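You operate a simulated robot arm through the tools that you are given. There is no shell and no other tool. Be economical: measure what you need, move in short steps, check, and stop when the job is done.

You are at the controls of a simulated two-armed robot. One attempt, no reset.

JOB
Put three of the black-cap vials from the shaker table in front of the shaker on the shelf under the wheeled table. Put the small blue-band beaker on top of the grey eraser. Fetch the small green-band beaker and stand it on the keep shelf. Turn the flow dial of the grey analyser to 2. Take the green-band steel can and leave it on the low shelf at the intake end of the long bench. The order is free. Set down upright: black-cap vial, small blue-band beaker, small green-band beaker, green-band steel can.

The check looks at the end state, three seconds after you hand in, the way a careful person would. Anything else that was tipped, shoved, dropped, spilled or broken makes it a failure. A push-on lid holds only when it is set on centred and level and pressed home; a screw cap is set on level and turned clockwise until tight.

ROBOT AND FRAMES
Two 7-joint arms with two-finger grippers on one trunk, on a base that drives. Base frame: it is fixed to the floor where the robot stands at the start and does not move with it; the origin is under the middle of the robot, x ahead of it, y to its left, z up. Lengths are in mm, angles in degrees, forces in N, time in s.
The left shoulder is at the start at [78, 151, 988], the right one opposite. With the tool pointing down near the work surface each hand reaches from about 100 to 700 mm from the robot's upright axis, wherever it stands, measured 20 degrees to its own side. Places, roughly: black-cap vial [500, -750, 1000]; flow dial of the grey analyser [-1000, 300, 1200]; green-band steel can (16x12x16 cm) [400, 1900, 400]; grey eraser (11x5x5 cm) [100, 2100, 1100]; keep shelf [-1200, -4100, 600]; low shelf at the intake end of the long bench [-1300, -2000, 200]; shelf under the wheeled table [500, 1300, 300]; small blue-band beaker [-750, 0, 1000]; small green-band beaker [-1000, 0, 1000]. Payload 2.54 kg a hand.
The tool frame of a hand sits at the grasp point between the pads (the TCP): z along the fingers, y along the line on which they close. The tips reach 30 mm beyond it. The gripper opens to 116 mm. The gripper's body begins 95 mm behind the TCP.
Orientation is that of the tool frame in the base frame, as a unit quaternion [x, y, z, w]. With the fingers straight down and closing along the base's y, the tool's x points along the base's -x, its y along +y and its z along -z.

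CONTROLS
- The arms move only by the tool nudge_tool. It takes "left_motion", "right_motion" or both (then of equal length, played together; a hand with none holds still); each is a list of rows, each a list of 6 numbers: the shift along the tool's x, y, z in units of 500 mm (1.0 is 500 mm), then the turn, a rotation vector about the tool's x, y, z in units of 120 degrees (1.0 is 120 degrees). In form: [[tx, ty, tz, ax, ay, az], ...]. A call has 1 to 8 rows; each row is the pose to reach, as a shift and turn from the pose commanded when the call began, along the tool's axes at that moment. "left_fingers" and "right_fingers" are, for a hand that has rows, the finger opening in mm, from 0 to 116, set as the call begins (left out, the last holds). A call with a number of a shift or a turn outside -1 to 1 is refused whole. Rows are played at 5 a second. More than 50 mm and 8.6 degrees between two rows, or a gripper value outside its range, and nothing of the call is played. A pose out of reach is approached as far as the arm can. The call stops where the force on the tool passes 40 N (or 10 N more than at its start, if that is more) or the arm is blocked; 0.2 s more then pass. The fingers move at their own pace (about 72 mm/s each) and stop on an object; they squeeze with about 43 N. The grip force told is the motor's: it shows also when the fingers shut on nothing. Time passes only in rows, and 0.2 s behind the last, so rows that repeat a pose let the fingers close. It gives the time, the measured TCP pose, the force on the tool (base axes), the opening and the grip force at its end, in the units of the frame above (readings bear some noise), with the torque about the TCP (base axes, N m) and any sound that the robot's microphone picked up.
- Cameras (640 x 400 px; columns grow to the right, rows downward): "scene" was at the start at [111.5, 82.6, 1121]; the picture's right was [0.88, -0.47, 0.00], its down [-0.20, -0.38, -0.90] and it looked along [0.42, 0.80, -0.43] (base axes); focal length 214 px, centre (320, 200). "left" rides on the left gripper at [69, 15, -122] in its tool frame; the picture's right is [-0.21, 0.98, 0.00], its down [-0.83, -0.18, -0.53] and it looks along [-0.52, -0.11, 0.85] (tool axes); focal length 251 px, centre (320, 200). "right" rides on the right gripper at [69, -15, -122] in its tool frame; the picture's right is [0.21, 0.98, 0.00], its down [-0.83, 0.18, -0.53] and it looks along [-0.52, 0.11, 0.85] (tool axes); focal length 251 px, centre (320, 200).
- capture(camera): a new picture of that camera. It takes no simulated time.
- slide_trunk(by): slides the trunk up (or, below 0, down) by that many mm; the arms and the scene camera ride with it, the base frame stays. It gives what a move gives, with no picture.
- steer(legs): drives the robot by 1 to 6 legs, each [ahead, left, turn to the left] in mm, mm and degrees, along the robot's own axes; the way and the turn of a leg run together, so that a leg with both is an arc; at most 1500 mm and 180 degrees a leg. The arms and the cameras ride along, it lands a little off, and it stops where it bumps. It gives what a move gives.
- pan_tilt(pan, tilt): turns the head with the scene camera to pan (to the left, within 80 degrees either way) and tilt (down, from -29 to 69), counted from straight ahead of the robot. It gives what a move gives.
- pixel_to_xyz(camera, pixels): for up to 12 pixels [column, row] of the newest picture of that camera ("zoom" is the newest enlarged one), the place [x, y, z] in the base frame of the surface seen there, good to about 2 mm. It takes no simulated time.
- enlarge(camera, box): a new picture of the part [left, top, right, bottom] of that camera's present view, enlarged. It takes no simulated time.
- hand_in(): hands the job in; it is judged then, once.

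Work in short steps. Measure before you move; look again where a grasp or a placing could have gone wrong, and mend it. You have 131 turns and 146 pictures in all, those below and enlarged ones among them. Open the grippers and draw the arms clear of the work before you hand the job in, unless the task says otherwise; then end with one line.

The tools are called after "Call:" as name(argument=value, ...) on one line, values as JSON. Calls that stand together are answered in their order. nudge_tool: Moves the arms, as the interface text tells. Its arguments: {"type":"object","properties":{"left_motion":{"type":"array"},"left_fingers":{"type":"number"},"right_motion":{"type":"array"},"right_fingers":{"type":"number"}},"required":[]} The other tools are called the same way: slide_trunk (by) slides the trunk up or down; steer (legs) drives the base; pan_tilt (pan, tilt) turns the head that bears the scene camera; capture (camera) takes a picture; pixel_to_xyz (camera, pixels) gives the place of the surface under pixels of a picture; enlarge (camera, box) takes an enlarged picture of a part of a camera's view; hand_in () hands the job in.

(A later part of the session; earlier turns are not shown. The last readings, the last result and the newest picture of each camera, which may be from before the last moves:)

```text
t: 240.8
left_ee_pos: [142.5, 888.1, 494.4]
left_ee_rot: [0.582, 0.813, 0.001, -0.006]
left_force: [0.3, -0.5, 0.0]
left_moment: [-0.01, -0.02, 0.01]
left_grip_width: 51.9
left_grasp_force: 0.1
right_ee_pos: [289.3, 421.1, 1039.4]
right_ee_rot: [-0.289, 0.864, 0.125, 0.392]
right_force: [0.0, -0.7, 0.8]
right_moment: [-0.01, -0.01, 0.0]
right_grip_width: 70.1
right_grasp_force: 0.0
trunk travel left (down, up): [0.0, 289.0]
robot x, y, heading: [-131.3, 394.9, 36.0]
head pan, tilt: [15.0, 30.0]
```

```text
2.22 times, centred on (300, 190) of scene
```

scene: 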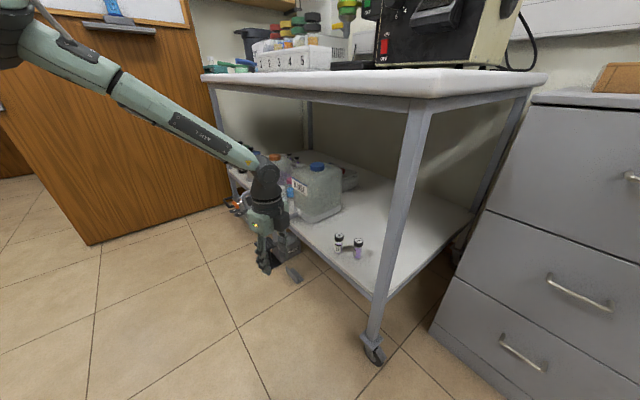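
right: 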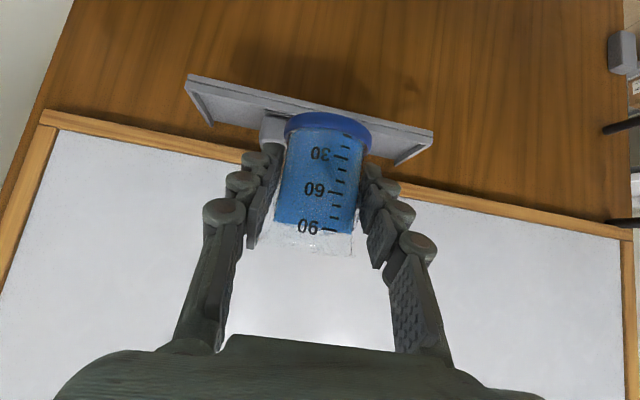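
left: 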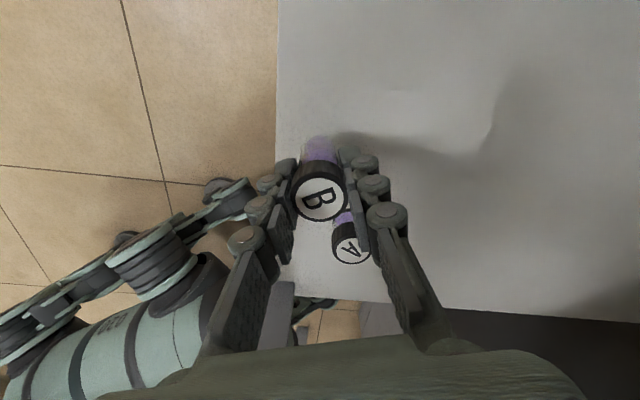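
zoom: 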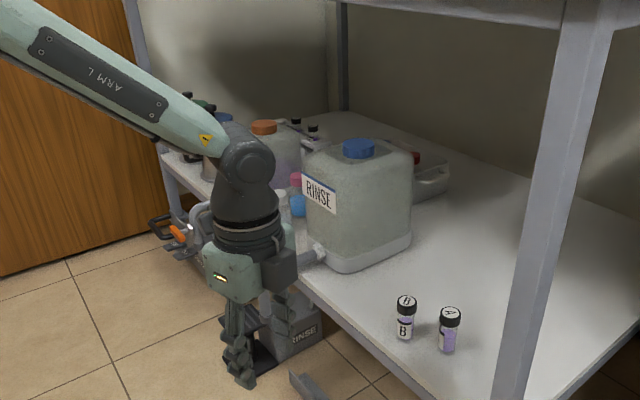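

A and B stand upright. For the third, vial D at (479,−656): I raise the right hand (for elbow clearance), raise the left hand, and drive over.

Call:
slide_trunk(by=225)

Call:
nudge_tool(left_motion=[[0, 0, -0.085, 0, 0, 0], [0, 0, -0.17, 0, 0, 0], [0, 0, -0.255, 0, 0, 0], [0, 0, -0.34, 0, 0, 0], [0, 0, -0.425, 0, 0, 0], [0, 0, -0.51, 0, 0, 0], [0, 0, -0.595, 0, 0, 0], [0, 0, -0.67, 0, 0, 0]], right_motion=[[-0.025, 0, -0.022, 0, 0, 0], [-0.05, 0, -0.044, 0, 0, 0], [-0.075, 0, -0.066, 0, 0, 0], [-0.1, 0, -0.088, 0, 0, 0], [-0.12, 0, -0.106, 0, 0, 0], [-0.14, 0, -0.123, 0, 0, 0], [-0.16, 0, -0.14, 0, 0, 0], [-0.18, 0, -0.158, 0, 0, 0]])

Call:
steer(legs=[[0, 0, -36], [-40, 0, 0], [0, -1287, 0], [137, 0, 0]])

Call:
capture(camera="left")

Call:
pixel_to_xyz(camera="left", pixels=[[318, 140], [320, 155], [330, 140]])

```text
t: 243.2
left_ee_pos: [143.4, 887.7, 719.1]
left_ee_rot: [0.582, 0.813, 0.001, -0.005]
left_force: [0.0, 0.2, 0.4]
left_moment: [0.06, 0.02, -0.03]
left_grip_width: 51.8
left_grasp_force: 0.0
right_ee_pos: [290.8, 420.7, 1263.9]
right_ee_rot: [-0.289, 0.864, 0.125, 0.392]
right_force: [1.3, -0.1, 0.3]
right_moment: [-0.01, -0.03, 0.01]
right_grip_width: 70.0
right_grasp_force: 0.2
trunk travel left (down, up): [-225.0, 64.0]
robot x, y, heading: [-129.2, 393.3, 35.7]
head pan, tilt: [15.0, 30.0]
```

```text
t: 245.0
left_ee_pos: [145.9, 885.2, 1054.7]
left_ee_rot: [0.583, 0.813, 0.001, -0.006]
left_force: [-0.2, 0.1, 0.0]
left_moment: [-0.05, 0.02, 0.01]
left_grip_width: 51.8
left_grasp_force: 0.0
right_ee_pos: [288.9, 421.9, 1383.7]
right_ee_rot: [-0.29, 0.864, 0.125, 0.392]
right_force: [0.0, -0.9, 0.4]
right_moment: [0.01, 0.0, -0.01]
right_grip_width: 70.2
right_grasp_force: 0.0
trunk travel left (down, up): [-225.0, 64.0]
robot x, y, heading: [-130.0, 391.5, 35.9]
head pan, tilt: [15.0, 30.0]
```

```text
t: 260.8
left_ee_pos: [478.4, -669.1, 1052.1]
left_ee_rot: [0.808, 0.59, 0.002, -0.006]
left_force: [0.7, 0.0, -0.7]
left_moment: [-0.02, 0.03, -0.01]
left_grip_width: 51.9
left_grasp_force: 0.1
right_ee_pos: [319.6, -1125.0, 1382.6]
right_ee_rot: [-0.004, 0.912, -0.005, 0.41]
right_force: [0.6, -0.3, -0.3]
right_moment: [0.03, 0.03, 0.0]
right_grip_width: 70.1
right_grasp_force: 0.0
trunk travel left (down, up): [-225.0, 64.0]
robot x, y, heading: [-35.1, -898.8, -0.5]
head pan, tilt: [15.0, 30.0]
```

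```text
46 pictures are left
```

left: 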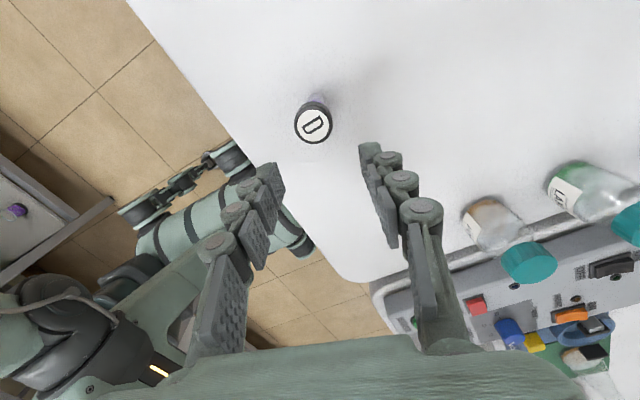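

```text
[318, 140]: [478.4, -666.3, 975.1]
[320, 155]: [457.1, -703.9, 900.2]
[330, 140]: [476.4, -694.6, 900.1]
```

D's cap centre (314,124) is 13 mm left of the hand. I correct, descend 88 mm, grip and lift.

Call:
nudge_tool(left_motion=[[0.025, -0.006, 0, 0, 0, 0], [0.025, -0.006, 0.06, 0, 0, 0], [0.025, -0.006, 0.12, 0, 0, 0], [0.025, -0.006, 0.176, 0, 0, 0], [0.025, -0.006, 0.176, 0, 0, 0]])

Call:
nudge_tool(left_motion=[[0, 0, 0, 0, 0, 0], [0, 0, 0, 0, 0, 0], [0, 0, 0, 0, 0, 0]], left_fingers=18)

Call:
nudge_tool(left_motion=[[0, 0, -0.06, 0, 0, 0], [0, 0, -0.12, 0, 0, 0], [-0.025, 0.006, -0.18, 0, 0, 0]])

Call:
capture(camera="left")

```text
t: 262.0
left_ee_pos: [478.1, -655.0, 965.1]
left_ee_rot: [0.808, 0.589, 0.003, -0.005]
left_force: [0.2, -1.1, 0.1]
left_moment: [-0.01, 0.0, 0.02]
left_grip_width: 52.1
left_grasp_force: 0.0
right_ee_pos: [316.0, -1127.6, 1384.8]
right_ee_rot: [-0.004, 0.911, -0.004, 0.412]
right_force: [1.4, 0.7, 0.0]
right_moment: [-0.02, -0.01, -0.02]
right_grip_width: 69.9
right_grasp_force: 0.1
trunk travel left (down, up): [-225.0, 64.0]
robot x, y, heading: [-36.1, -895.1, -0.5]
head pan, tilt: [15.0, 30.0]
```

```text
t: 262.8
left_ee_pos: [478.4, -655.1, 964.7]
left_ee_rot: [0.808, 0.589, 0.003, -0.005]
left_force: [-0.3, 1.4, 0.4]
left_moment: [0.01, 0.0, -0.01]
left_grip_width: 27.3
left_grasp_force: 43.1
right_ee_pos: [316.4, -1126.3, 1384.7]
right_ee_rot: [-0.004, 0.911, -0.005, 0.412]
right_force: [-0.3, -0.2, -0.1]
right_moment: [0.0, 0.01, 0.0]
right_grip_width: 70.0
right_grasp_force: 0.0
trunk travel left (down, up): [-225.0, 64.0]
robot x, y, heading: [-37.3, -895.2, -0.3]
head pan, tilt: [15.0, 30.0]
```

```text
t: 263.6
left_ee_pos: [476.7, -670.6, 1055.3]
left_ee_rot: [0.808, 0.589, 0.003, -0.005]
left_force: [-0.3, -0.3, -0.4]
left_moment: [-0.02, 0.0, -0.02]
left_grip_width: 27.0
left_grasp_force: 43.3
right_ee_pos: [318.0, -1126.3, 1383.3]
right_ee_rot: [-0.004, 0.911, -0.005, 0.412]
right_force: [0.0, -0.4, 0.2]
right_moment: [0.0, 0.01, -0.01]
right_grip_width: 69.7
right_grasp_force: 0.0
trunk travel left (down, up): [-225.0, 64.0]
robot x, y, heading: [-35.6, -896.6, -0.4]
head pan, tilt: [15.0, 30.0]
```

```text
45 pictures are left
```

left: 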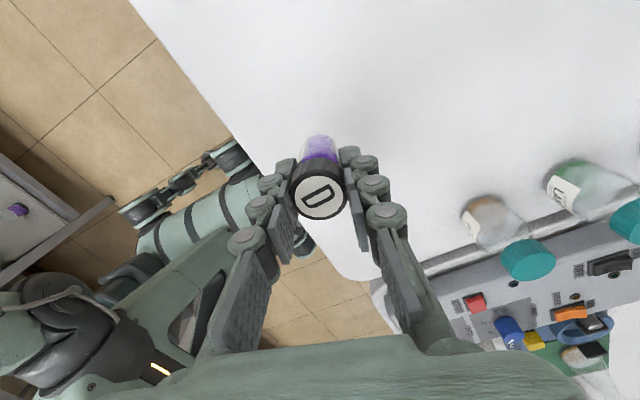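

D is held. I drive to the pre-position (−110, 341, heading 30°) for a placement at about (430, 793) and lower the hand.

Call:
steer(legs=[[-130, 0, 0], [0, 1237, 0], [0, 0, 30.3], [48, -28, 0]])

Call:
slide_trunk(by=-225)

Call:
nudge_tool(left_motion=[[0, 0, 0.1, 0, 0, 0], [0, 0, 0.2, 0, 0, 0], [0, 0, 0.3, 0, 0, 0], [0, 0, 0.4, 0, 0, 0], [0, 0, 0.5, 0, 0, 0], [0, 0, 0.6, 0, 0, 0], [0, 0, 0.7, 0, 0, 0], [0, 0, 0.795, 0, 0, 0]])

Call:
pan_tilt(pan=-50, tilt=15)

Call:
capture(camera="scene")

```text
t: 278.8
left_ee_pos: [227.6, 808.8, 1054.9]
left_ee_rot: [0.624, 0.781, 0.0, -0.006]
left_force: [1.2, 0.7, -0.5]
left_moment: [-0.01, 0.03, -0.03]
left_grip_width: 26.9
left_grasp_force: 43.0
right_ee_pos: [322.1, 332.7, 1383.8]
right_ee_rot: [-0.244, 0.878, 0.103, 0.398]
right_force: [0.0, -0.1, 0.1]
right_moment: [0.03, 0.05, 0.02]
right_grip_width: 69.9
right_grasp_force: 0.1
trunk travel left (down, up): [-225.0, 64.0]
robot x, y, heading: [-101.2, 347.6, 30.0]
head pan, tilt: [15.0, 30.0]
```

```text
t: 281.2
left_ee_pos: [226.7, 806.4, 831.2]
left_ee_rot: [0.624, 0.781, 0.002, -0.006]
left_force: [-0.1, -0.7, -1.3]
left_moment: [0.02, -0.01, 0.0]
left_grip_width: 27.9
left_grasp_force: 42.6
right_ee_pos: [321.6, 334.2, 1158.7]
right_ee_rot: [-0.244, 0.878, 0.103, 0.399]
right_force: [-0.7, -1.0, 0.5]
right_moment: [0.0, 0.03, -0.01]
right_grip_width: 70.0
right_grasp_force: 0.0
trunk travel left (down, up): [0.0, 289.0]
robot x, y, heading: [-98.0, 350.8, 30.0]
head pan, tilt: [15.0, 30.0]
```

```text
t: 283.0
left_ee_pos: [224.0, 811.6, 432.9]
left_ee_rot: [0.624, 0.782, 0.002, -0.006]
left_force: [0.3, 0.2, -0.5]
left_moment: [0.0, 0.04, 0.01]
left_grip_width: 27.9
left_grasp_force: 42.8
right_ee_pos: [320.9, 332.9, 1159.2]
right_ee_rot: [-0.244, 0.878, 0.103, 0.398]
right_force: [-1.0, 0.0, -0.1]
right_moment: [0.04, -0.01, 0.01]
right_grip_width: 70.0
right_grasp_force: 0.1
trunk travel left (down, up): [0.0, 289.0]
robot x, y, heading: [-99.3, 351.1, 30.1]
head pan, tilt: [15.0, 30.0]
```

```text
t: 284.3
left_ee_pos: [223.8, 811.0, 434.5]
left_ee_rot: [0.624, 0.781, 0.001, -0.005]
left_force: [-0.7, -1.1, -0.2]
left_moment: [0.03, 0.0, -0.02]
left_grip_width: 27.6
left_grasp_force: 42.9
right_ee_pos: [321.6, 333.1, 1159.2]
right_ee_rot: [-0.245, 0.878, 0.105, 0.399]
right_force: [0.1, 0.0, -0.5]
right_moment: [-0.03, 0.01, 0.03]
right_grip_width: 70.0
right_grasp_force: 0.0
trunk travel left (down, up): [0.0, 289.0]
robot x, y, heading: [-100.0, 353.8, 29.9]
head pan, tilt: [-50.0, 15.0]
```

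```text
44 pictures are left
```

scene: 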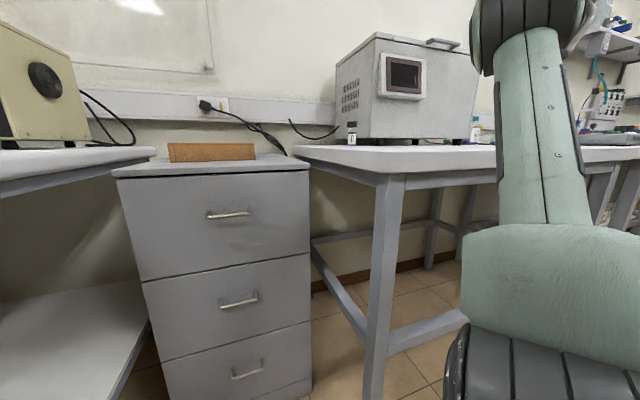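

C stands untouched and the elbow is high now. I drive (+205, −18) mm into the shelf space.

Call:
steer(legs=[[168, -118, 0]])

Call:
nudge_tool(left_motion=[[0, 0, 0.03, 0, 0, 0], [0, 0, 0.05, 0, 0, 0], [0, 0, 0.052, 0, 0, 0]])

Call:
capture(camera="left")

```text
t: 286.1
left_ee_pos: [428.5, 794.4, 431.6]
left_ee_rot: [0.624, 0.782, 0.001, -0.006]
left_force: [-0.4, -0.1, -0.1]
left_moment: [0.01, 0.04, 0.01]
left_grip_width: 27.7
left_grasp_force: 43.1
right_ee_pos: [525.3, 316.3, 1158.7]
right_ee_rot: [-0.245, 0.878, 0.104, 0.398]
right_force: [0.3, 0.2, -0.3]
right_moment: [0.02, 0.02, -0.01]
right_grip_width: 69.8
right_grasp_force: 0.1
trunk travel left (down, up): [0.0, 289.0]
robot x, y, heading: [102.0, 333.7, 29.9]
head pan, tilt: [-50.0, 15.0]
```

```text
t: 286.9
left_ee_pos: [427.7, 794.8, 407.0]
left_ee_rot: [0.624, 0.782, 0.001, -0.006]
left_force: [0.5, 0.2, -0.2]
left_moment: [0.01, 0.01, 0.0]
left_grip_width: 27.7
left_grasp_force: 43.0
right_ee_pos: [526.2, 316.5, 1159.5]
right_ee_rot: [-0.244, 0.878, 0.104, 0.398]
right_force: [-0.1, -0.1, 0.2]
right_moment: [-0.01, 0.01, 0.01]
right_grip_width: 69.6
right_grasp_force: 0.1
trunk travel left (down, up): [0.0, 289.0]
robot x, y, heading: [102.3, 333.7, 29.7]
head pan, tilt: [-50.0, 15.0]
```

```text
43 pictures are left
```

left: 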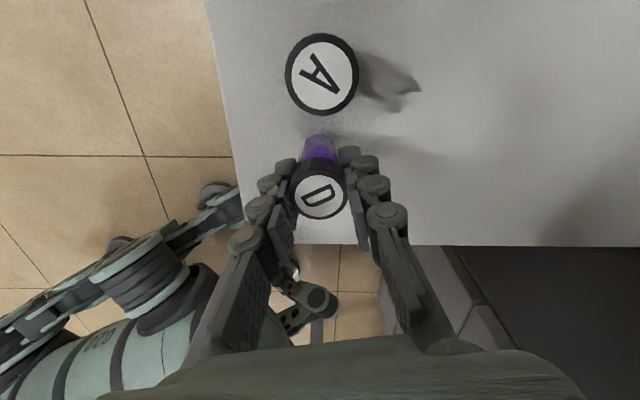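

Good spot, A is clear. I creep 3 mm to contact, then open and raise.

Call:
nudge_tool(left_motion=[[0, 0, 0.002, 0, 0, 0], [0, 0, 0.004, 0, 0, 0], [0, 0, 0.006, 0, 0, 0], [0, 0, 0.006, 0, 0, 0]])

```text
t: 287.9
left_ee_pos: [427.8, 793.5, 404.3]
left_ee_rot: [0.624, 0.781, 0.001, -0.005]
left_force: [-0.8, -0.1, 1.0]
left_moment: [0.0, 0.0, 0.0]
left_grip_width: 27.9
left_grasp_force: 43.2
right_ee_pos: [525.3, 315.6, 1159.8]
right_ee_rot: [-0.244, 0.878, 0.104, 0.398]
right_force: [-0.6, 0.5, -0.7]
right_moment: [0.0, -0.02, 0.02]
right_grip_width: 70.1
right_grasp_force: 0.0
trunk travel left (down, up): [0.0, 289.0]
robot x, y, heading: [102.7, 331.0, 30.1]
head pan, tilt: [-50.0, 15.0]
```

Just about touching; one more millimetre, then open, raise 90 mm and back out, then look toward the can.

Call:
nudge_tool(left_motion=[[0, 0, 0.002, 0, 0, 0], [0, 0, 0.002, 0, 0, 0]])

Call:
nudge_tool(left_motion=[[0, 0, 0, 0, 0, 0], [0, 0, 0, 0, 0, 0], [0, 0, 0, 0, 0, 0], [0, 0, -0.06, 0, 0, 0], [0, 0, -0.12, 0, 0, 0], [0, 0, -0.18, 0, 0, 0]], left_fingers=52)

Call:
steer(legs=[[-170, 160, 0], [-200, 200, 0]])

Call:
pan_tilt(pan=20, tilt=25)

Call:
capture(camera="scene")

Call:
enlarge(camera="scene", box=[180, 120, 440, 290])

```text
t: 288.5
left_ee_pos: [428.3, 793.7, 405.1]
left_ee_rot: [0.624, 0.782, 0.002, -0.005]
left_force: [-2.7, -0.5, 10.7]
left_moment: [-0.02, 0.13, -0.03]
left_grip_width: 27.5
left_grasp_force: 42.9
right_ee_pos: [525.5, 315.1, 1159.4]
right_ee_rot: [-0.244, 0.878, 0.105, 0.399]
right_force: [0.2, 0.2, 0.2]
right_moment: [0.0, 0.0, -0.01]
right_grip_width: 69.9
right_grasp_force: 0.0
trunk travel left (down, up): [0.0, 289.0]
robot x, y, heading: [102.4, 331.3, 29.9]
head pan, tilt: [-50.0, 15.0]
```

```text
t: 289.9
left_ee_pos: [428.1, 793.8, 493.5]
left_ee_rot: [0.624, 0.781, 0.001, -0.006]
left_force: [-0.3, 0.6, -0.7]
left_moment: [0.04, -0.03, 0.03]
left_grip_width: 52.2
left_grasp_force: 0.1
right_ee_pos: [525.9, 316.4, 1159.8]
right_ee_rot: [-0.244, 0.878, 0.104, 0.399]
right_force: [0.9, 0.4, 0.2]
right_moment: [-0.01, 0.01, -0.04]
right_grip_width: 70.1
right_grasp_force: 0.1
trunk travel left (down, up): [0.0, 289.0]
robot x, y, heading: [102.8, 332.5, 29.7]
head pan, tilt: [-50.0, 15.0]
```

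```text
t: 294.3
left_ee_pos: [-72.5, 921.6, 493.3]
left_ee_rot: [0.625, 0.781, 0.001, -0.007]
left_force: [0.1, -0.1, -0.4]
left_moment: [-0.03, 0.01, -0.06]
left_grip_width: 52.0
left_grasp_force: 0.1
right_ee_pos: [25.2, 444.9, 1159.2]
right_ee_rot: [-0.243, 0.879, 0.102, 0.399]
right_force: [0.1, -0.2, 0.0]
right_moment: [0.01, 0.04, 0.0]
right_grip_width: 70.1
right_grasp_force: 0.1
trunk travel left (down, up): [0.0, 289.0]
robot x, y, heading: [-398.4, 461.6, 29.9]
head pan, tilt: [-50.0, 15.0]
```

```text
t: 295.7
left_ee_pos: [-70.3, 922.4, 492.1]
left_ee_rot: [0.625, 0.78, 0.002, -0.007]
left_force: [0.1, 0.4, 0.4]
left_moment: [0.0, 0.0, -0.01]
left_grip_width: 52.1
left_grasp_force: 0.1
right_ee_pos: [24.8, 445.7, 1159.0]
right_ee_rot: [-0.243, 0.879, 0.103, 0.398]
right_force: [-0.3, -0.6, -0.1]
right_moment: [0.05, 0.0, 0.0]
right_grip_width: 70.0
right_grasp_force: 0.0
trunk travel left (down, up): [0.0, 289.0]
robot x, y, heading: [-394.8, 461.4, 30.0]
head pan, tilt: [20.0, 25.0]
```

```text
42 pictures are left
```

scene: 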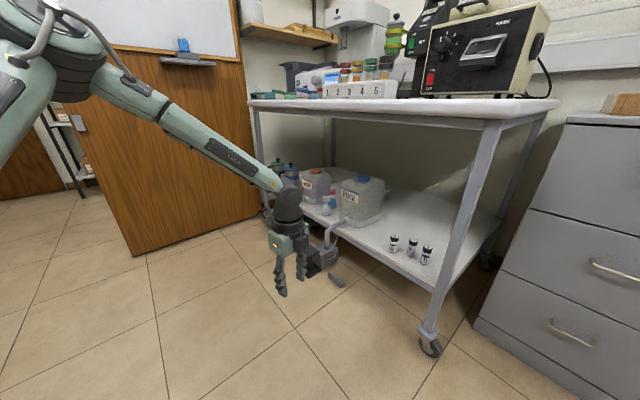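

```text
2.35 times, centred on (310, 205) of scene
```

zoom: 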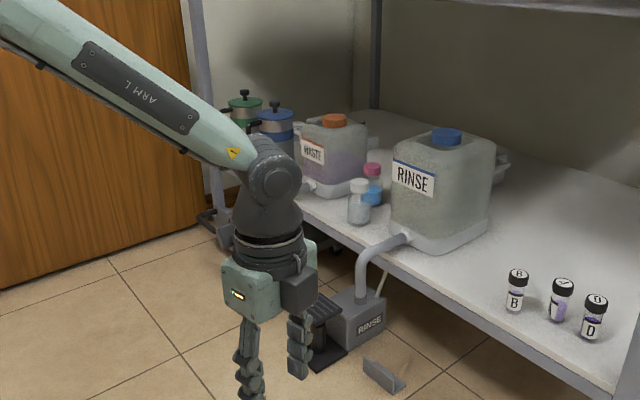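

All three vials (B, A, D) stand on the shelf. Before the can, I test in free space how low the left hand can go (toward z≈250), since its destination shelf is at ~200.

Call:
nudge_tool(left_motion=[[0.02, -0.022, 0.06, 0, 0, 0], [0.04, -0.044, 0.12, 0, 0, 0], [0.06, -0.065, 0.18, 0, 0, 0], [0.08, -0.087, 0.24, 0, 0, 0], [0.1, -0.11, 0.3, 0, 0, 0], [0.12, -0.13, 0.36, 0, 0, 0], [0.14, -0.15, 0.42, 0, 0, 0], [0.155, -0.174, 0.48, 0, 0, 0]], left_fingers=110)

Call:
capture(camera="scene")

```text
t: 297.5
left_ee_pos: [-188.8, 984.2, 302.0]
left_ee_rot: [0.624, 0.781, 0.001, -0.006]
left_force: [0.3, 0.6, 0.5]
left_moment: [-0.03, -0.01, -0.02]
left_grip_width: 109.7
left_grasp_force: 0.2
left hand out of reach, approached as far as the arm can: row 6, 7, 8
right_ee_pos: [24.6, 444.7, 1159.5]
right_ee_rot: [-0.243, 0.878, 0.103, 0.399]
right_force: [0.4, -0.1, 0.7]
right_moment: [-0.02, 0.0, 0.01]
right_grip_width: 70.1
right_grasp_force: 0.0
trunk travel left (down, up): [0.0, 289.0]
robot x, y, heading: [-396.2, 462.4, 29.9]
head pan, tilt: [20.0, 25.0]
```

```text
40 pictures are left
```

scene: 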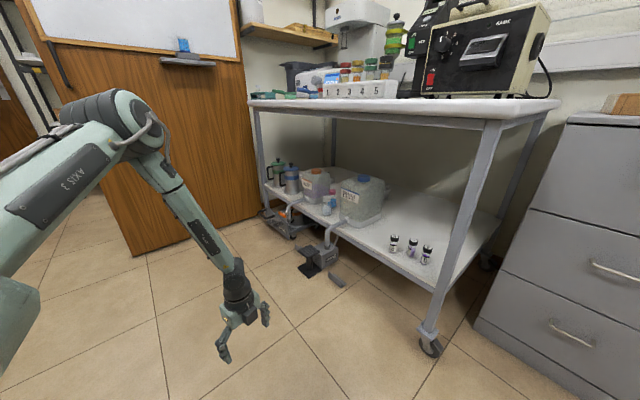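

The hand reaches z≈300 when farther left. Now I look closely at the green-band can at (277,172).

Call:
enlarge(camera="scene", box=[250, 140, 330, 220])

Call:
pixel_to_xyz(camera="zoom", pixels=[[220, 170], [190, 260], [150, 220], [240, 160], [150, 250], [215, 130], [205, 320], [330, 230], [270, 250], [180, 330]])

```text
5.00 times, centred on (290, 180) of scene
```

zoom: 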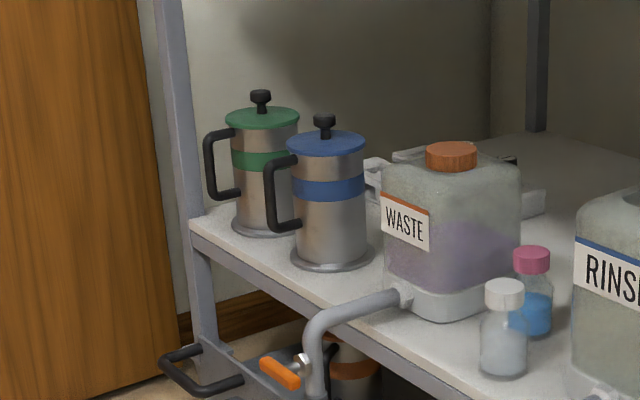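

```text
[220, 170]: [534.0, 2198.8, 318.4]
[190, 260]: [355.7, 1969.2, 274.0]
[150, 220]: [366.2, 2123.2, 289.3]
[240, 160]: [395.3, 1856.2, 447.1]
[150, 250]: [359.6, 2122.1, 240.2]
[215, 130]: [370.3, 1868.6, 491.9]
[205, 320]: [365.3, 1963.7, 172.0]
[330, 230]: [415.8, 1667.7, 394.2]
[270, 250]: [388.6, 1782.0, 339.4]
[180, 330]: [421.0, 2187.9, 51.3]
```

The can has a black D-handle facing −x; its lid is wider than the body, so I'll grip the handle with fingers closing along y. I test whether the left hand can yaw 72° further clockwise (closing sideways) at z≈480.

Call:
nudge_tool(left_motion=[[0, 0, -0.09, 0, 0, 0], [0, 0, -0.18, 0, 0, 0], [-0.07, 0.075, -0.24, 0, 0, 0.0667], [-0.14, 0.15, -0.3, 0, 0, 0.1333], [-0.21, 0.225, -0.356, 0, 0, 0.2], [-0.28, 0.297, -0.356, 0, 0, 0.2667]])

Call:
nudge_tool(left_motion=[[0, 0, 0, 0, 0, 0.0667], [0, 0, 0, 0, 0, 0.1333], [0, 0, 0, 0, 0, 0.2], [0, 0, 0, 0, 0, 0.2667], [0, 0, 0, 0, 0, 0.3333]], left_fingers=60)

```text
refused: row 3 steps farther than a row can; nothing moved
```

```text
t: 298.7
left_ee_pos: [-189.7, 981.2, 303.3]
left_ee_rot: [0.855, 0.519, -0.001, -0.006]
left_force: [-1.1, 0.3, -0.6]
left_moment: [0.03, 0.02, -0.02]
left_grip_width: 59.9
left_grasp_force: 0.0
right_ee_pos: [24.5, 445.0, 1159.0]
right_ee_rot: [-0.243, 0.878, 0.103, 0.399]
right_force: [-0.1, 0.4, 0.0]
right_moment: [0.0, -0.03, -0.03]
right_grip_width: 70.1
right_grasp_force: 0.2
trunk travel left (down, up): [0.0, 289.0]
robot x, y, heading: [-400.1, 463.5, 29.8]
head pan, tilt: [20.0, 25.0]
```

The yaw works even at z 303. I raise to z≈483, extend toward (540,170) in robot terms and yaw another 32°.

Call:
nudge_tool(left_motion=[[0, 0, -0.09, 0, 0, 0], [0, 0.04, -0.17, 0, 0, 0.0667], [-0.005, 0.11, -0.23, 0, 0, 0.1333], [-0.01, 0.19, -0.28, 0, 0, 0.2], [-0.015, 0.27, -0.32, 0, 0, 0.2667], [-0.02, 0.35, -0.35, 0, 0, 0.2667], [-0.022, 0.407, -0.36, 0, 0, 0.2667]])

Call:
steer(legs=[[0, 0, -30], [0, 1000, 0]])

Call:
pan_tilt(pan=30, tilt=30)

Call:
capture(camera="scene")

```text
t: 300.3
left_ee_pos: [-12.2, 878.6, 480.9]
left_ee_rot: [0.965, 0.263, -0.002, -0.006]
left_force: [0.3, -0.6, 0.1]
left_moment: [0.03, 0.02, 0.0]
left_grip_width: 60.1
left_grasp_force: 0.1
right_ee_pos: [24.8, 444.4, 1158.1]
right_ee_rot: [-0.244, 0.878, 0.103, 0.399]
right_force: [-0.2, -0.7, 0.0]
right_moment: [-0.05, -0.03, 0.01]
right_grip_width: 70.0
right_grasp_force: 0.0
trunk travel left (down, up): [0.0, 289.0]
robot x, y, heading: [-400.0, 460.8, 29.9]
head pan, tilt: [20.0, 25.0]
```

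```text
t: 311.7
left_ee_pos: [142.7, 1626.8, 482.1]
left_ee_rot: [1.0, 0.007, 0.0, -0.005]
left_force: [-0.8, -0.7, 0.5]
left_moment: [-0.05, 0.02, 0.02]
left_grip_width: 59.8
left_grasp_force: 0.2
right_ee_pos: [-40.1, 1233.4, 1158.6]
right_ee_rot: [-0.009, 0.911, -0.003, 0.411]
right_force: [-0.8, 0.9, -0.2]
right_moment: [-0.01, -0.01, 0.05]
right_grip_width: 69.8
right_grasp_force: 0.1
trunk travel left (down, up): [0.0, 289.0]
robot x, y, heading: [-399.0, 1460.3, 0.2]
head pan, tilt: [20.0, 25.0]
```

```text
t: 312.4
left_ee_pos: [142.3, 1627.2, 482.2]
left_ee_rot: [1.0, 0.008, -0.001, -0.006]
left_force: [0.0, -1.1, -0.4]
left_moment: [0.02, 0.03, -0.01]
left_grip_width: 60.2
left_grasp_force: 0.0
right_ee_pos: [-40.3, 1233.9, 1160.0]
right_ee_rot: [-0.009, 0.911, -0.001, 0.412]
right_force: [-0.6, 1.0, -0.5]
right_moment: [0.01, 0.0, -0.01]
right_grip_width: 69.9
right_grasp_force: 0.2
trunk travel left (down, up): [0.0, 289.0]
robot x, y, heading: [-395.8, 1459.4, -0.0]
head pan, tilt: [30.0, 30.0]
```

```text
38 pictures are left
```

scene: 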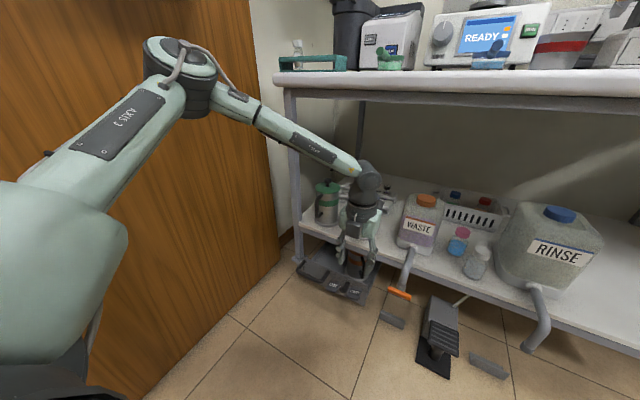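

The hand is vertical with fingers closing along y. I enlarge the green can and measure handle, knob and body.

Call:
enlarge(camera="scene", box=[290, 160, 410, 250])

Call:
capture(camera="left")

```text
4.44 times, centred on (350, 205) of scene
```

zoom: 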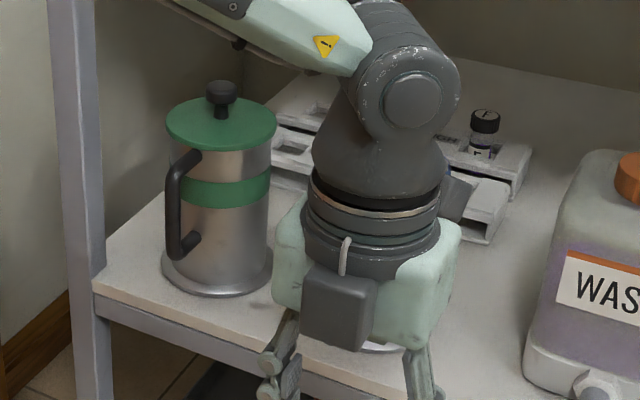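

```text
36 pictures are left
```

left: 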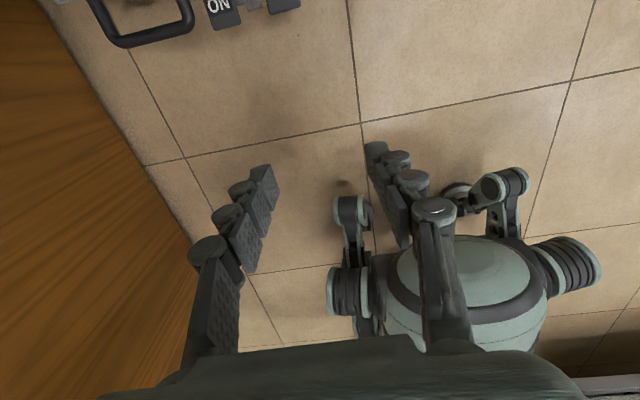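

I measure handle ((173,200), (185,160), (190,243)), knob (221,92), body (230,225), band.

Call:
pixel_to_xyz(camera="zoom", pixels=[[173, 200], [173, 225], [184, 162], [190, 243], [221, 90], [225, 225], [262, 225], [205, 160], [265, 120], [175, 120], [215, 292], [70, 200]])

```text
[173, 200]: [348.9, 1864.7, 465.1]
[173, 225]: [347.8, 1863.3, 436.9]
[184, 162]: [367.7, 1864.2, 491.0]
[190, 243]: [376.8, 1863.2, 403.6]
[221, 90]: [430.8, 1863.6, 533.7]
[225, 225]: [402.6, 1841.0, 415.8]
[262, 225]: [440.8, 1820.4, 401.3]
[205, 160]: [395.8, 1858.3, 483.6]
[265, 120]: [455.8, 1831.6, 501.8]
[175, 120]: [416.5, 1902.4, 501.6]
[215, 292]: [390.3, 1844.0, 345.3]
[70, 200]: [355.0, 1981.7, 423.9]
```

Handle bar centre ≈ (355,1864), z 405–490. At heading 0 the elbow would meet the door, so I turn the robot 25° left and counter-yaw the hand 25°.

Call:
steer(legs=[[0, 0, 25]])

Call:
nudge_tool(left_motion=[[0, 0, 0, 0, 0, 0.0667], [0, 0, 0, 0, 0, 0.1333], [0, 0, 0, 0, 0, 0.205]], left_fingers=56)

Call:
pan_tilt(pan=10, tilt=30)

Call:
capture(camera="scene")

```text
t: 314.1
left_ee_pos: [22.0, 1838.4, 481.2]
left_ee_rot: [0.975, 0.222, -0.002, -0.006]
left_force: [-0.2, 0.3, 0.1]
left_moment: [0.02, 0.0, -0.03]
left_grip_width: 59.9
left_grasp_force: 0.0
right_ee_pos: [21.6, 1404.4, 1158.9]
right_ee_rot: [-0.205, 0.888, 0.086, 0.403]
right_force: [0.4, 0.8, 0.2]
right_moment: [0.01, -0.01, 0.01]
right_grip_width: 69.9
right_grasp_force: 0.1
trunk travel left (down, up): [0.0, 289.0]
robot x, y, heading: [-396.7, 1461.0, 25.0]
head pan, tilt: [30.0, 30.0]
```

```text
t: 314.9
left_ee_pos: [21.4, 1838.7, 482.1]
left_ee_rot: [1.0, 0.008, -0.003, -0.005]
left_force: [0.5, 0.0, -0.2]
left_moment: [0.0, -0.01, 0.0]
left_grip_width: 56.2
left_grasp_force: 0.1
right_ee_pos: [21.3, 1404.5, 1158.4]
right_ee_rot: [-0.206, 0.888, 0.087, 0.402]
right_force: [1.0, 0.5, 0.6]
right_moment: [-0.02, 0.0, 0.01]
right_grip_width: 69.7
right_grasp_force: 0.0
trunk travel left (down, up): [0.0, 289.0]
robot x, y, heading: [-399.0, 1455.8, 24.9]
head pan, tilt: [30.0, 30.0]
```

```text
t: 315.7
left_ee_pos: [22.0, 1838.9, 480.8]
left_ee_rot: [1.0, 0.009, -0.003, -0.005]
left_force: [-0.1, -0.2, 0.1]
left_moment: [0.03, 0.02, 0.03]
left_grip_width: 56.1
left_grasp_force: 0.1
right_ee_pos: [21.4, 1403.7, 1159.1]
right_ee_rot: [-0.204, 0.888, 0.085, 0.402]
right_force: [-0.1, 0.9, 0.3]
right_moment: [-0.01, -0.02, -0.01]
right_grip_width: 69.7
right_grasp_force: 0.1
trunk travel left (down, up): [0.0, 289.0]
robot x, y, heading: [-393.9, 1457.7, 24.8]
head pan, tilt: [10.0, 30.0]
```

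```text
35 pictures are left
```

scene: 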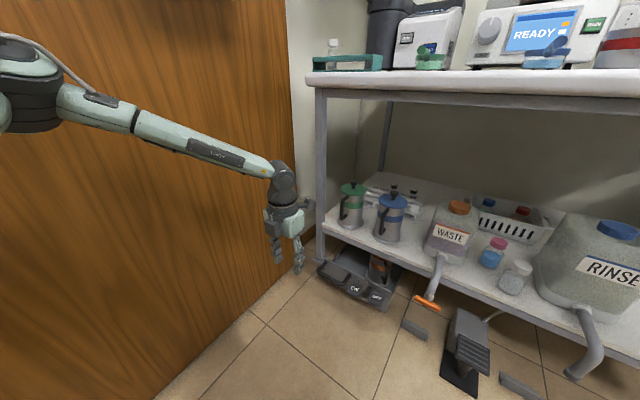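

The hand and door clear. I drive so that the hand stops ~40 mm short of the handle, aligned in y.

Call:
steer(legs=[[276, -100, 0]])

Call:
enlarge(camera="scene", box=[200, 120, 400, 270])

```text
t: 317.8
left_ee_pos: [309.0, 1865.2, 480.8]
left_ee_rot: [1.0, 0.01, -0.004, -0.006]
left_force: [0.5, 0.7, -0.2]
left_moment: [0.03, 0.02, 0.01]
left_grip_width: 56.0
left_grasp_force: 0.1
right_ee_pos: [309.4, 1430.4, 1159.1]
right_ee_rot: [-0.207, 0.888, 0.088, 0.402]
right_force: [0.0, -1.0, -0.1]
right_moment: [-0.03, 0.0, -0.03]
right_grip_width: 69.8
right_grasp_force: 0.0
trunk travel left (down, up): [0.0, 289.0]
robot x, y, heading: [-106.1, 1485.1, 25.1]
head pan, tilt: [10.0, 30.0]
stopped in leg 1: the robot was blocked; the commanded pose is now the measured one
```

```text
2.67 times, centred on (300, 195) of scene
```

zoom: 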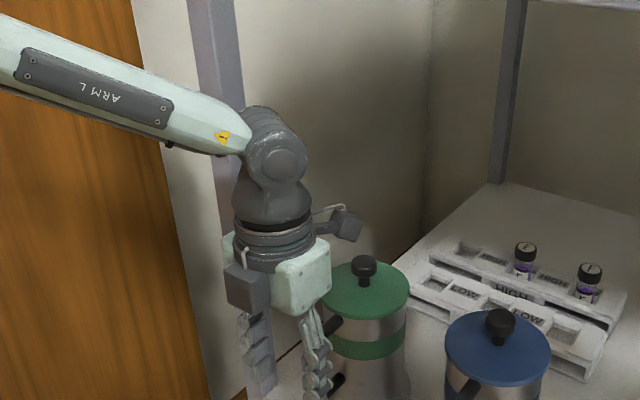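

The base is blocked (likely at a pedal), so I use the arm for the last 46 mm and lower to z≈466.

Call:
nudge_tool(left_motion=[[0.03, 0.002, 0, 0, 0, 0], [0.06, 0.002, 0.01, 0, 0, 0], [0.092, 0.002, 0.03, 0, 0, 0], [0.092, 0.002, 0.03, 0, 0, 0]])

Call:
enlarge(camera="scene", box=[240, 180, 400, 300])

Call:
enlarge(camera="left", box=[180, 60, 460, 270])

```text
t: 318.8
left_ee_pos: [326.8, 1874.5, 482.5]
left_ee_rot: [1.0, 0.011, -0.003, -0.004]
left_force: [0.1, 0.0, 0.5]
left_moment: [0.0, 0.02, -0.02]
left_grip_width: 56.1
left_grasp_force: 0.1
left hand out of reach, approached as far as the arm can: row 2, 3, 4
right_ee_pos: [309.7, 1430.9, 1158.7]
right_ee_rot: [-0.207, 0.888, 0.087, 0.402]
right_force: [0.5, -0.2, -0.4]
right_moment: [0.0, 0.0, 0.0]
right_grip_width: 69.8
right_grasp_force: 0.1
trunk travel left (down, up): [0.0, 289.0]
robot x, y, heading: [-109.8, 1483.9, 24.9]
head pan, tilt: [10.0, 30.0]
```

```text
3.33 times, centred on (320, 240) of scene
```

zoom: 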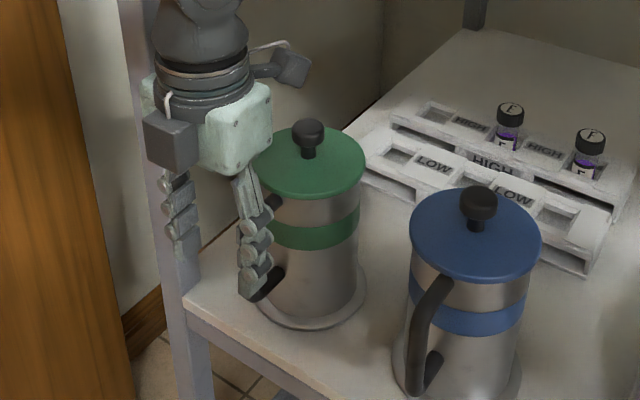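

```text
1.90 times, centred on (320, 165) of left
```

zoom: 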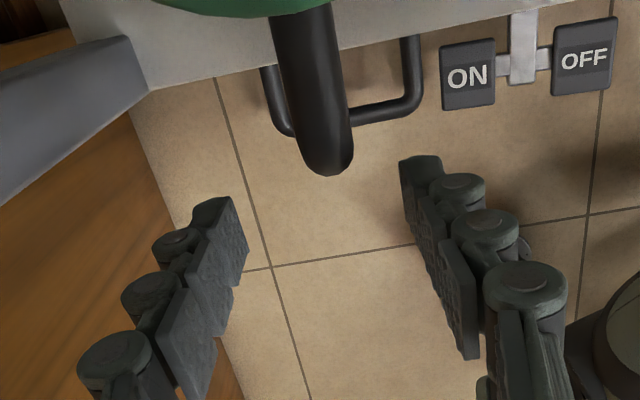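

The handle bar lies between the fingers, ~28 mm short in x. I turn the base 5° right (swings the hand +x) and shift it 27 mm in +y to compensate.

Call:
steer(legs=[[0, 0, -5], [6, 18, 0]])

Call:
enlarge(camera="left", box=[180, 0, 460, 210])

```text
t: 319.6
left_ee_pos: [332.4, 1873.6, 481.9]
left_ee_rot: [1.0, 0.002, -0.002, -0.005]
left_force: [-0.3, -0.2, -0.2]
left_moment: [-0.03, 0.0, -0.01]
left_grip_width: 56.3
left_grasp_force: 0.1
right_ee_pos: [309.0, 1427.2, 1160.1]
right_ee_rot: [-0.2, 0.889, 0.084, 0.403]
right_force: [0.3, 0.7, 0.4]
right_moment: [-0.01, 0.0, -0.05]
right_grip_width: 70.0
right_grasp_force: 0.1
trunk travel left (down, up): [0.0, 289.0]
robot x, y, heading: [-108.0, 1487.6, 24.0]
head pan, tilt: [10.0, 30.0]
stopped in leg 1: the robot was blocked; the commanded pose is now the measured one
```

```text
1.90 times, centred on (320, 105) of left
```

zoom: 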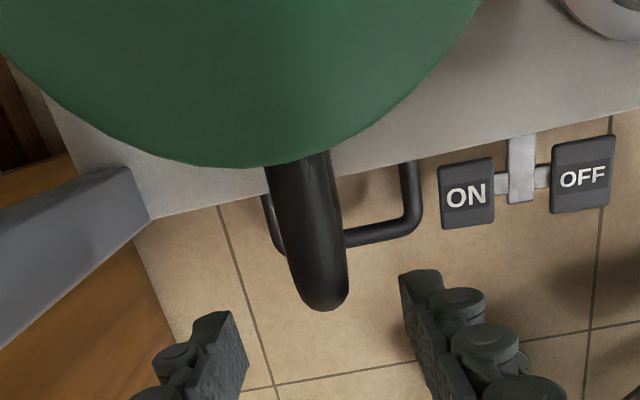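

The base's right side is blocked from turning too, so I first slide it 28 mm left, then turn −5°.

Call:
steer(legs=[[-5, 30, 0], [0, 0, -5]])

Call:
enlarge(camera="left", box=[180, 0, 460, 210])

```text
t: 321.1
left_ee_pos: [347.6, 1857.5, 481.7]
left_ee_rot: [0.999, -0.041, -0.001, -0.004]
left_force: [0.7, -0.3, 0.3]
left_moment: [-0.04, 0.01, 0.03]
left_grip_width: 55.9
left_grasp_force: 0.0
right_ee_pos: [287.2, 1418.2, 1159.5]
right_ee_rot: [-0.161, 0.897, 0.066, 0.407]
right_force: [-0.2, -0.2, 0.4]
right_moment: [0.01, 0.01, 0.03]
right_grip_width: 69.9
right_grasp_force: 0.1
trunk travel left (down, up): [0.0, 289.0]
robot x, y, heading: [-125.5, 1514.6, 19.1]
head pan, tilt: [10.0, 30.0]
```

```text
1.90 times, centred on (320, 105) of left
```

zoom: 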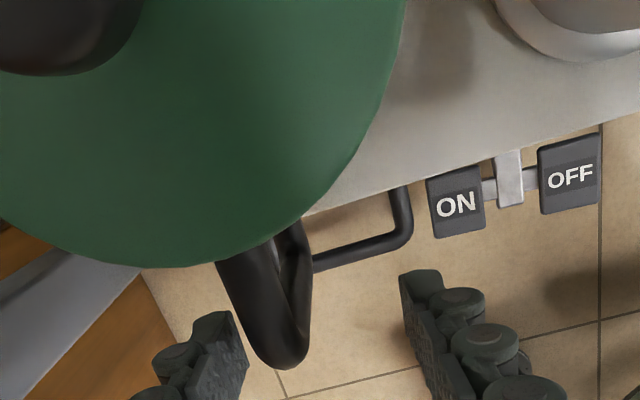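

The hand is at (348,1857), handle at (355,1864). I drive 9 mm ahead, 5 left, lower 14 mm, then close on the handle.

Call:
steer(legs=[[9, 5, 0]])

Call:
nudge_tool(left_motion=[[0, 0, 0.014, 0, 0, 0], [0, 0, 0.028, 0, 0, 0]])

Call:
nudge_tool(left_motion=[[0, 0, 0, 0, 0, 0], [0, 0, 0, 0, 0, 0], [0, 0, 0, 0, 0, 0]], left_fingers=5)

Call:
enlarge(camera="left", box=[180, 0, 460, 210])

Call:
enlarge(camera="scene", box=[240, 180, 400, 300])

```text
t: 321.9
left_ee_pos: [354.3, 1865.1, 481.7]
left_ee_rot: [0.999, -0.041, -0.002, -0.004]
left_force: [1.2, -0.3, 0.1]
left_moment: [0.0, -0.02, 0.01]
left_grip_width: 56.0
left_grasp_force: 0.1
right_ee_pos: [291.7, 1425.2, 1158.6]
right_ee_rot: [-0.16, 0.897, 0.066, 0.407]
right_force: [0.7, -0.3, 0.2]
right_moment: [0.01, -0.01, -0.01]
right_grip_width: 69.8
right_grasp_force: 0.0
trunk travel left (down, up): [0.0, 289.0]
robot x, y, heading: [-114.7, 1520.9, 19.3]
head pan, tilt: [10.0, 30.0]
```

```text
t: 322.5
left_ee_pos: [351.1, 1868.2, 470.7]
left_ee_rot: [0.999, -0.041, -0.001, -0.004]
left_force: [-0.2, -0.6, 0.0]
left_moment: [-0.03, -0.01, 0.04]
left_grip_width: 56.1
left_grasp_force: 0.0
left hand out of reach, approached as far as the arm can: row 2
right_ee_pos: [292.6, 1425.2, 1158.8]
right_ee_rot: [-0.16, 0.897, 0.066, 0.406]
right_force: [0.1, -0.1, 0.0]
right_moment: [0.0, -0.02, -0.01]
right_grip_width: 69.9
right_grasp_force: 0.1
trunk travel left (down, up): [0.0, 289.0]
robot x, y, heading: [-119.5, 1521.7, 19.3]
head pan, tilt: [10.0, 30.0]
```

```text
t: 323.3
left_ee_pos: [351.5, 1869.7, 470.1]
left_ee_rot: [0.999, -0.041, -0.001, -0.004]
left_force: [0.4, -0.2, 0.1]
left_moment: [-0.31, 0.03, -0.01]
left_grip_width: 13.1
left_grasp_force: 40.0
right_ee_pos: [292.1, 1425.5, 1158.7]
right_ee_rot: [-0.16, 0.897, 0.066, 0.407]
right_force: [-0.6, 0.1, -0.1]
right_moment: [0.01, 0.0, 0.0]
right_grip_width: 69.9
right_grasp_force: 0.1
trunk travel left (down, up): [0.0, 289.0]
robot x, y, heading: [-120.9, 1520.1, 19.1]
head pan, tilt: [10.0, 30.0]
```

```text
1.90 times, centred on (320, 105) of left
```

zoom: 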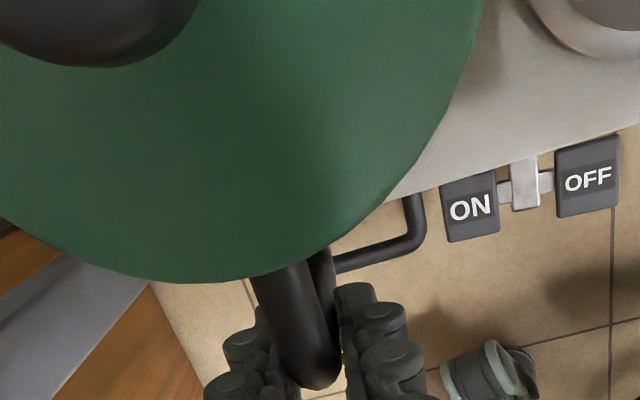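

```text
3.33 times, centred on (320, 240) of scene
```

zoom: 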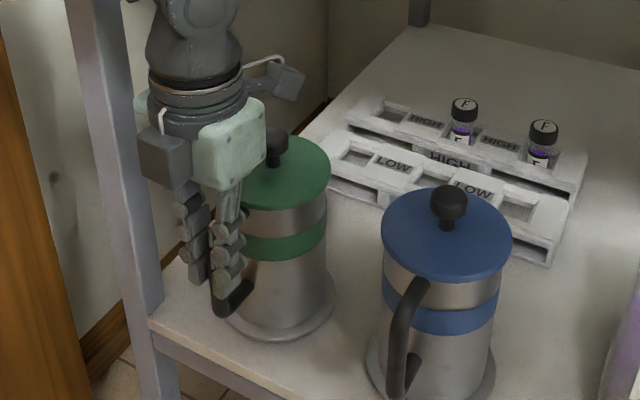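

Handle gripped (13 mm). I lift 45 mm with the trunk and check the load and tilt.

Call:
slide_trunk(by=45)

Call:
enlarge(camera="scene", box=[240, 180, 400, 300])

```text
t: 324.1
left_ee_pos: [351.4, 1869.5, 514.5]
left_ee_rot: [0.999, -0.041, -0.002, -0.004]
left_force: [0.2, 0.6, -5.8]
left_moment: [-0.01, 0.41, -0.03]
left_grip_width: 13.0
left_grasp_force: 39.8
right_ee_pos: [293.5, 1425.6, 1202.9]
right_ee_rot: [-0.16, 0.897, 0.065, 0.406]
right_force: [0.3, 0.6, 0.0]
right_moment: [0.01, 0.04, -0.02]
right_grip_width: 70.1
right_grasp_force: 0.0
trunk travel left (down, up): [-45.0, 244.0]
robot x, y, heading: [-117.4, 1517.8, 19.1]
head pan, tilt: [10.0, 30.0]
```

```text
3.33 times, centred on (320, 240) of scene
```

zoom: 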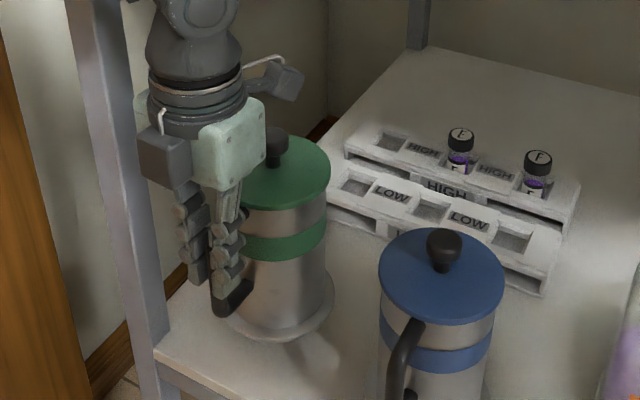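

The can hangs upright (5.8 N). I back out, clear the door, turn to face −y, and drive down the corridor to look for the low shelf.

Call:
steer(legs=[[-95, 33, 0], [-160, -120, 0], [0, 0, -109], [1500, 0, 0], [1000, 60, 0]])

Call:
pan_tilt(pan=-35, tilt=25)

Call:
capture(camera="scene")

```text
t: 343.2
left_ee_pos: [-87.9, -1691.2, 515.9]
left_ee_rot: [-0.545, 0.838, -0.002, 0.003]
left_force: [1.0, -1.0, -5.0]
left_moment: [0.37, -0.16, 0.01]
left_grip_width: 13.1
left_grasp_force: 39.8
right_ee_pos: [-487.7, -1490.6, 1204.6]
right_ee_rot: [0.639, 0.65, -0.293, 0.289]
right_force: [0.2, 0.5, -1.2]
right_moment: [0.03, -0.03, 0.0]
right_grip_width: 69.7
right_grasp_force: 0.0
trunk travel left (down, up): [-45.0, 244.0]
robot x, y, heading: [-262.8, -1137.3, -90.1]
head pan, tilt: [10.0, 30.0]
```

```text
t: 344.3
left_ee_pos: [-89.6, -1689.7, 515.7]
left_ee_rot: [-0.544, 0.839, -0.002, 0.003]
left_force: [-0.2, 0.5, -5.4]
left_moment: [0.4, -0.15, 0.02]
left_grip_width: 13.1
left_grasp_force: 40.0
right_ee_pos: [-488.8, -1490.0, 1201.8]
right_ee_rot: [0.639, 0.65, -0.293, 0.289]
right_force: [0.0, 0.8, -1.0]
right_moment: [0.01, 0.0, 0.01]
right_grip_width: 69.8
right_grasp_force: 0.1
trunk travel left (down, up): [-45.0, 244.0]
robot x, y, heading: [-261.4, -1131.4, -90.2]
head pan, tilt: [-35.0, 25.0]
```

```text
26 pictures are left
```

scene: 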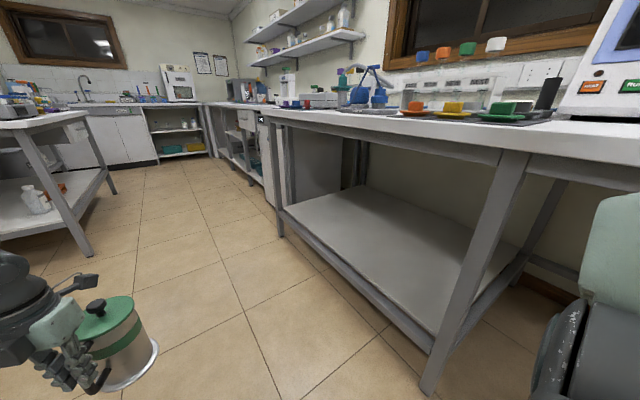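

The empty low shelf under the bench on the right should be it. I measure its surface, edges and legs.

Call:
pixel_to_xyz(camera="scene", pixels=[[330, 230], [400, 250], [300, 225], [380, 300], [350, 275], [440, 260], [280, 232], [430, 385], [400, 150], [300, 125], [500, 170], [350, 200]])

```text
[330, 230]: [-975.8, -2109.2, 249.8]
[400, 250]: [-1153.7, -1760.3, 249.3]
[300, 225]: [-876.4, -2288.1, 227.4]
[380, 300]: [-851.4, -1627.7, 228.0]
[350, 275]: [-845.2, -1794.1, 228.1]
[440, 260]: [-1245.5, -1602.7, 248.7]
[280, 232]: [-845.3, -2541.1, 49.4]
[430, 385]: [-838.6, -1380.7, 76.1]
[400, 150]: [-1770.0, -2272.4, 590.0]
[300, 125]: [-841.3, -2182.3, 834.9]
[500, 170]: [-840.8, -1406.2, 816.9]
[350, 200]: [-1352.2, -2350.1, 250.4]
```

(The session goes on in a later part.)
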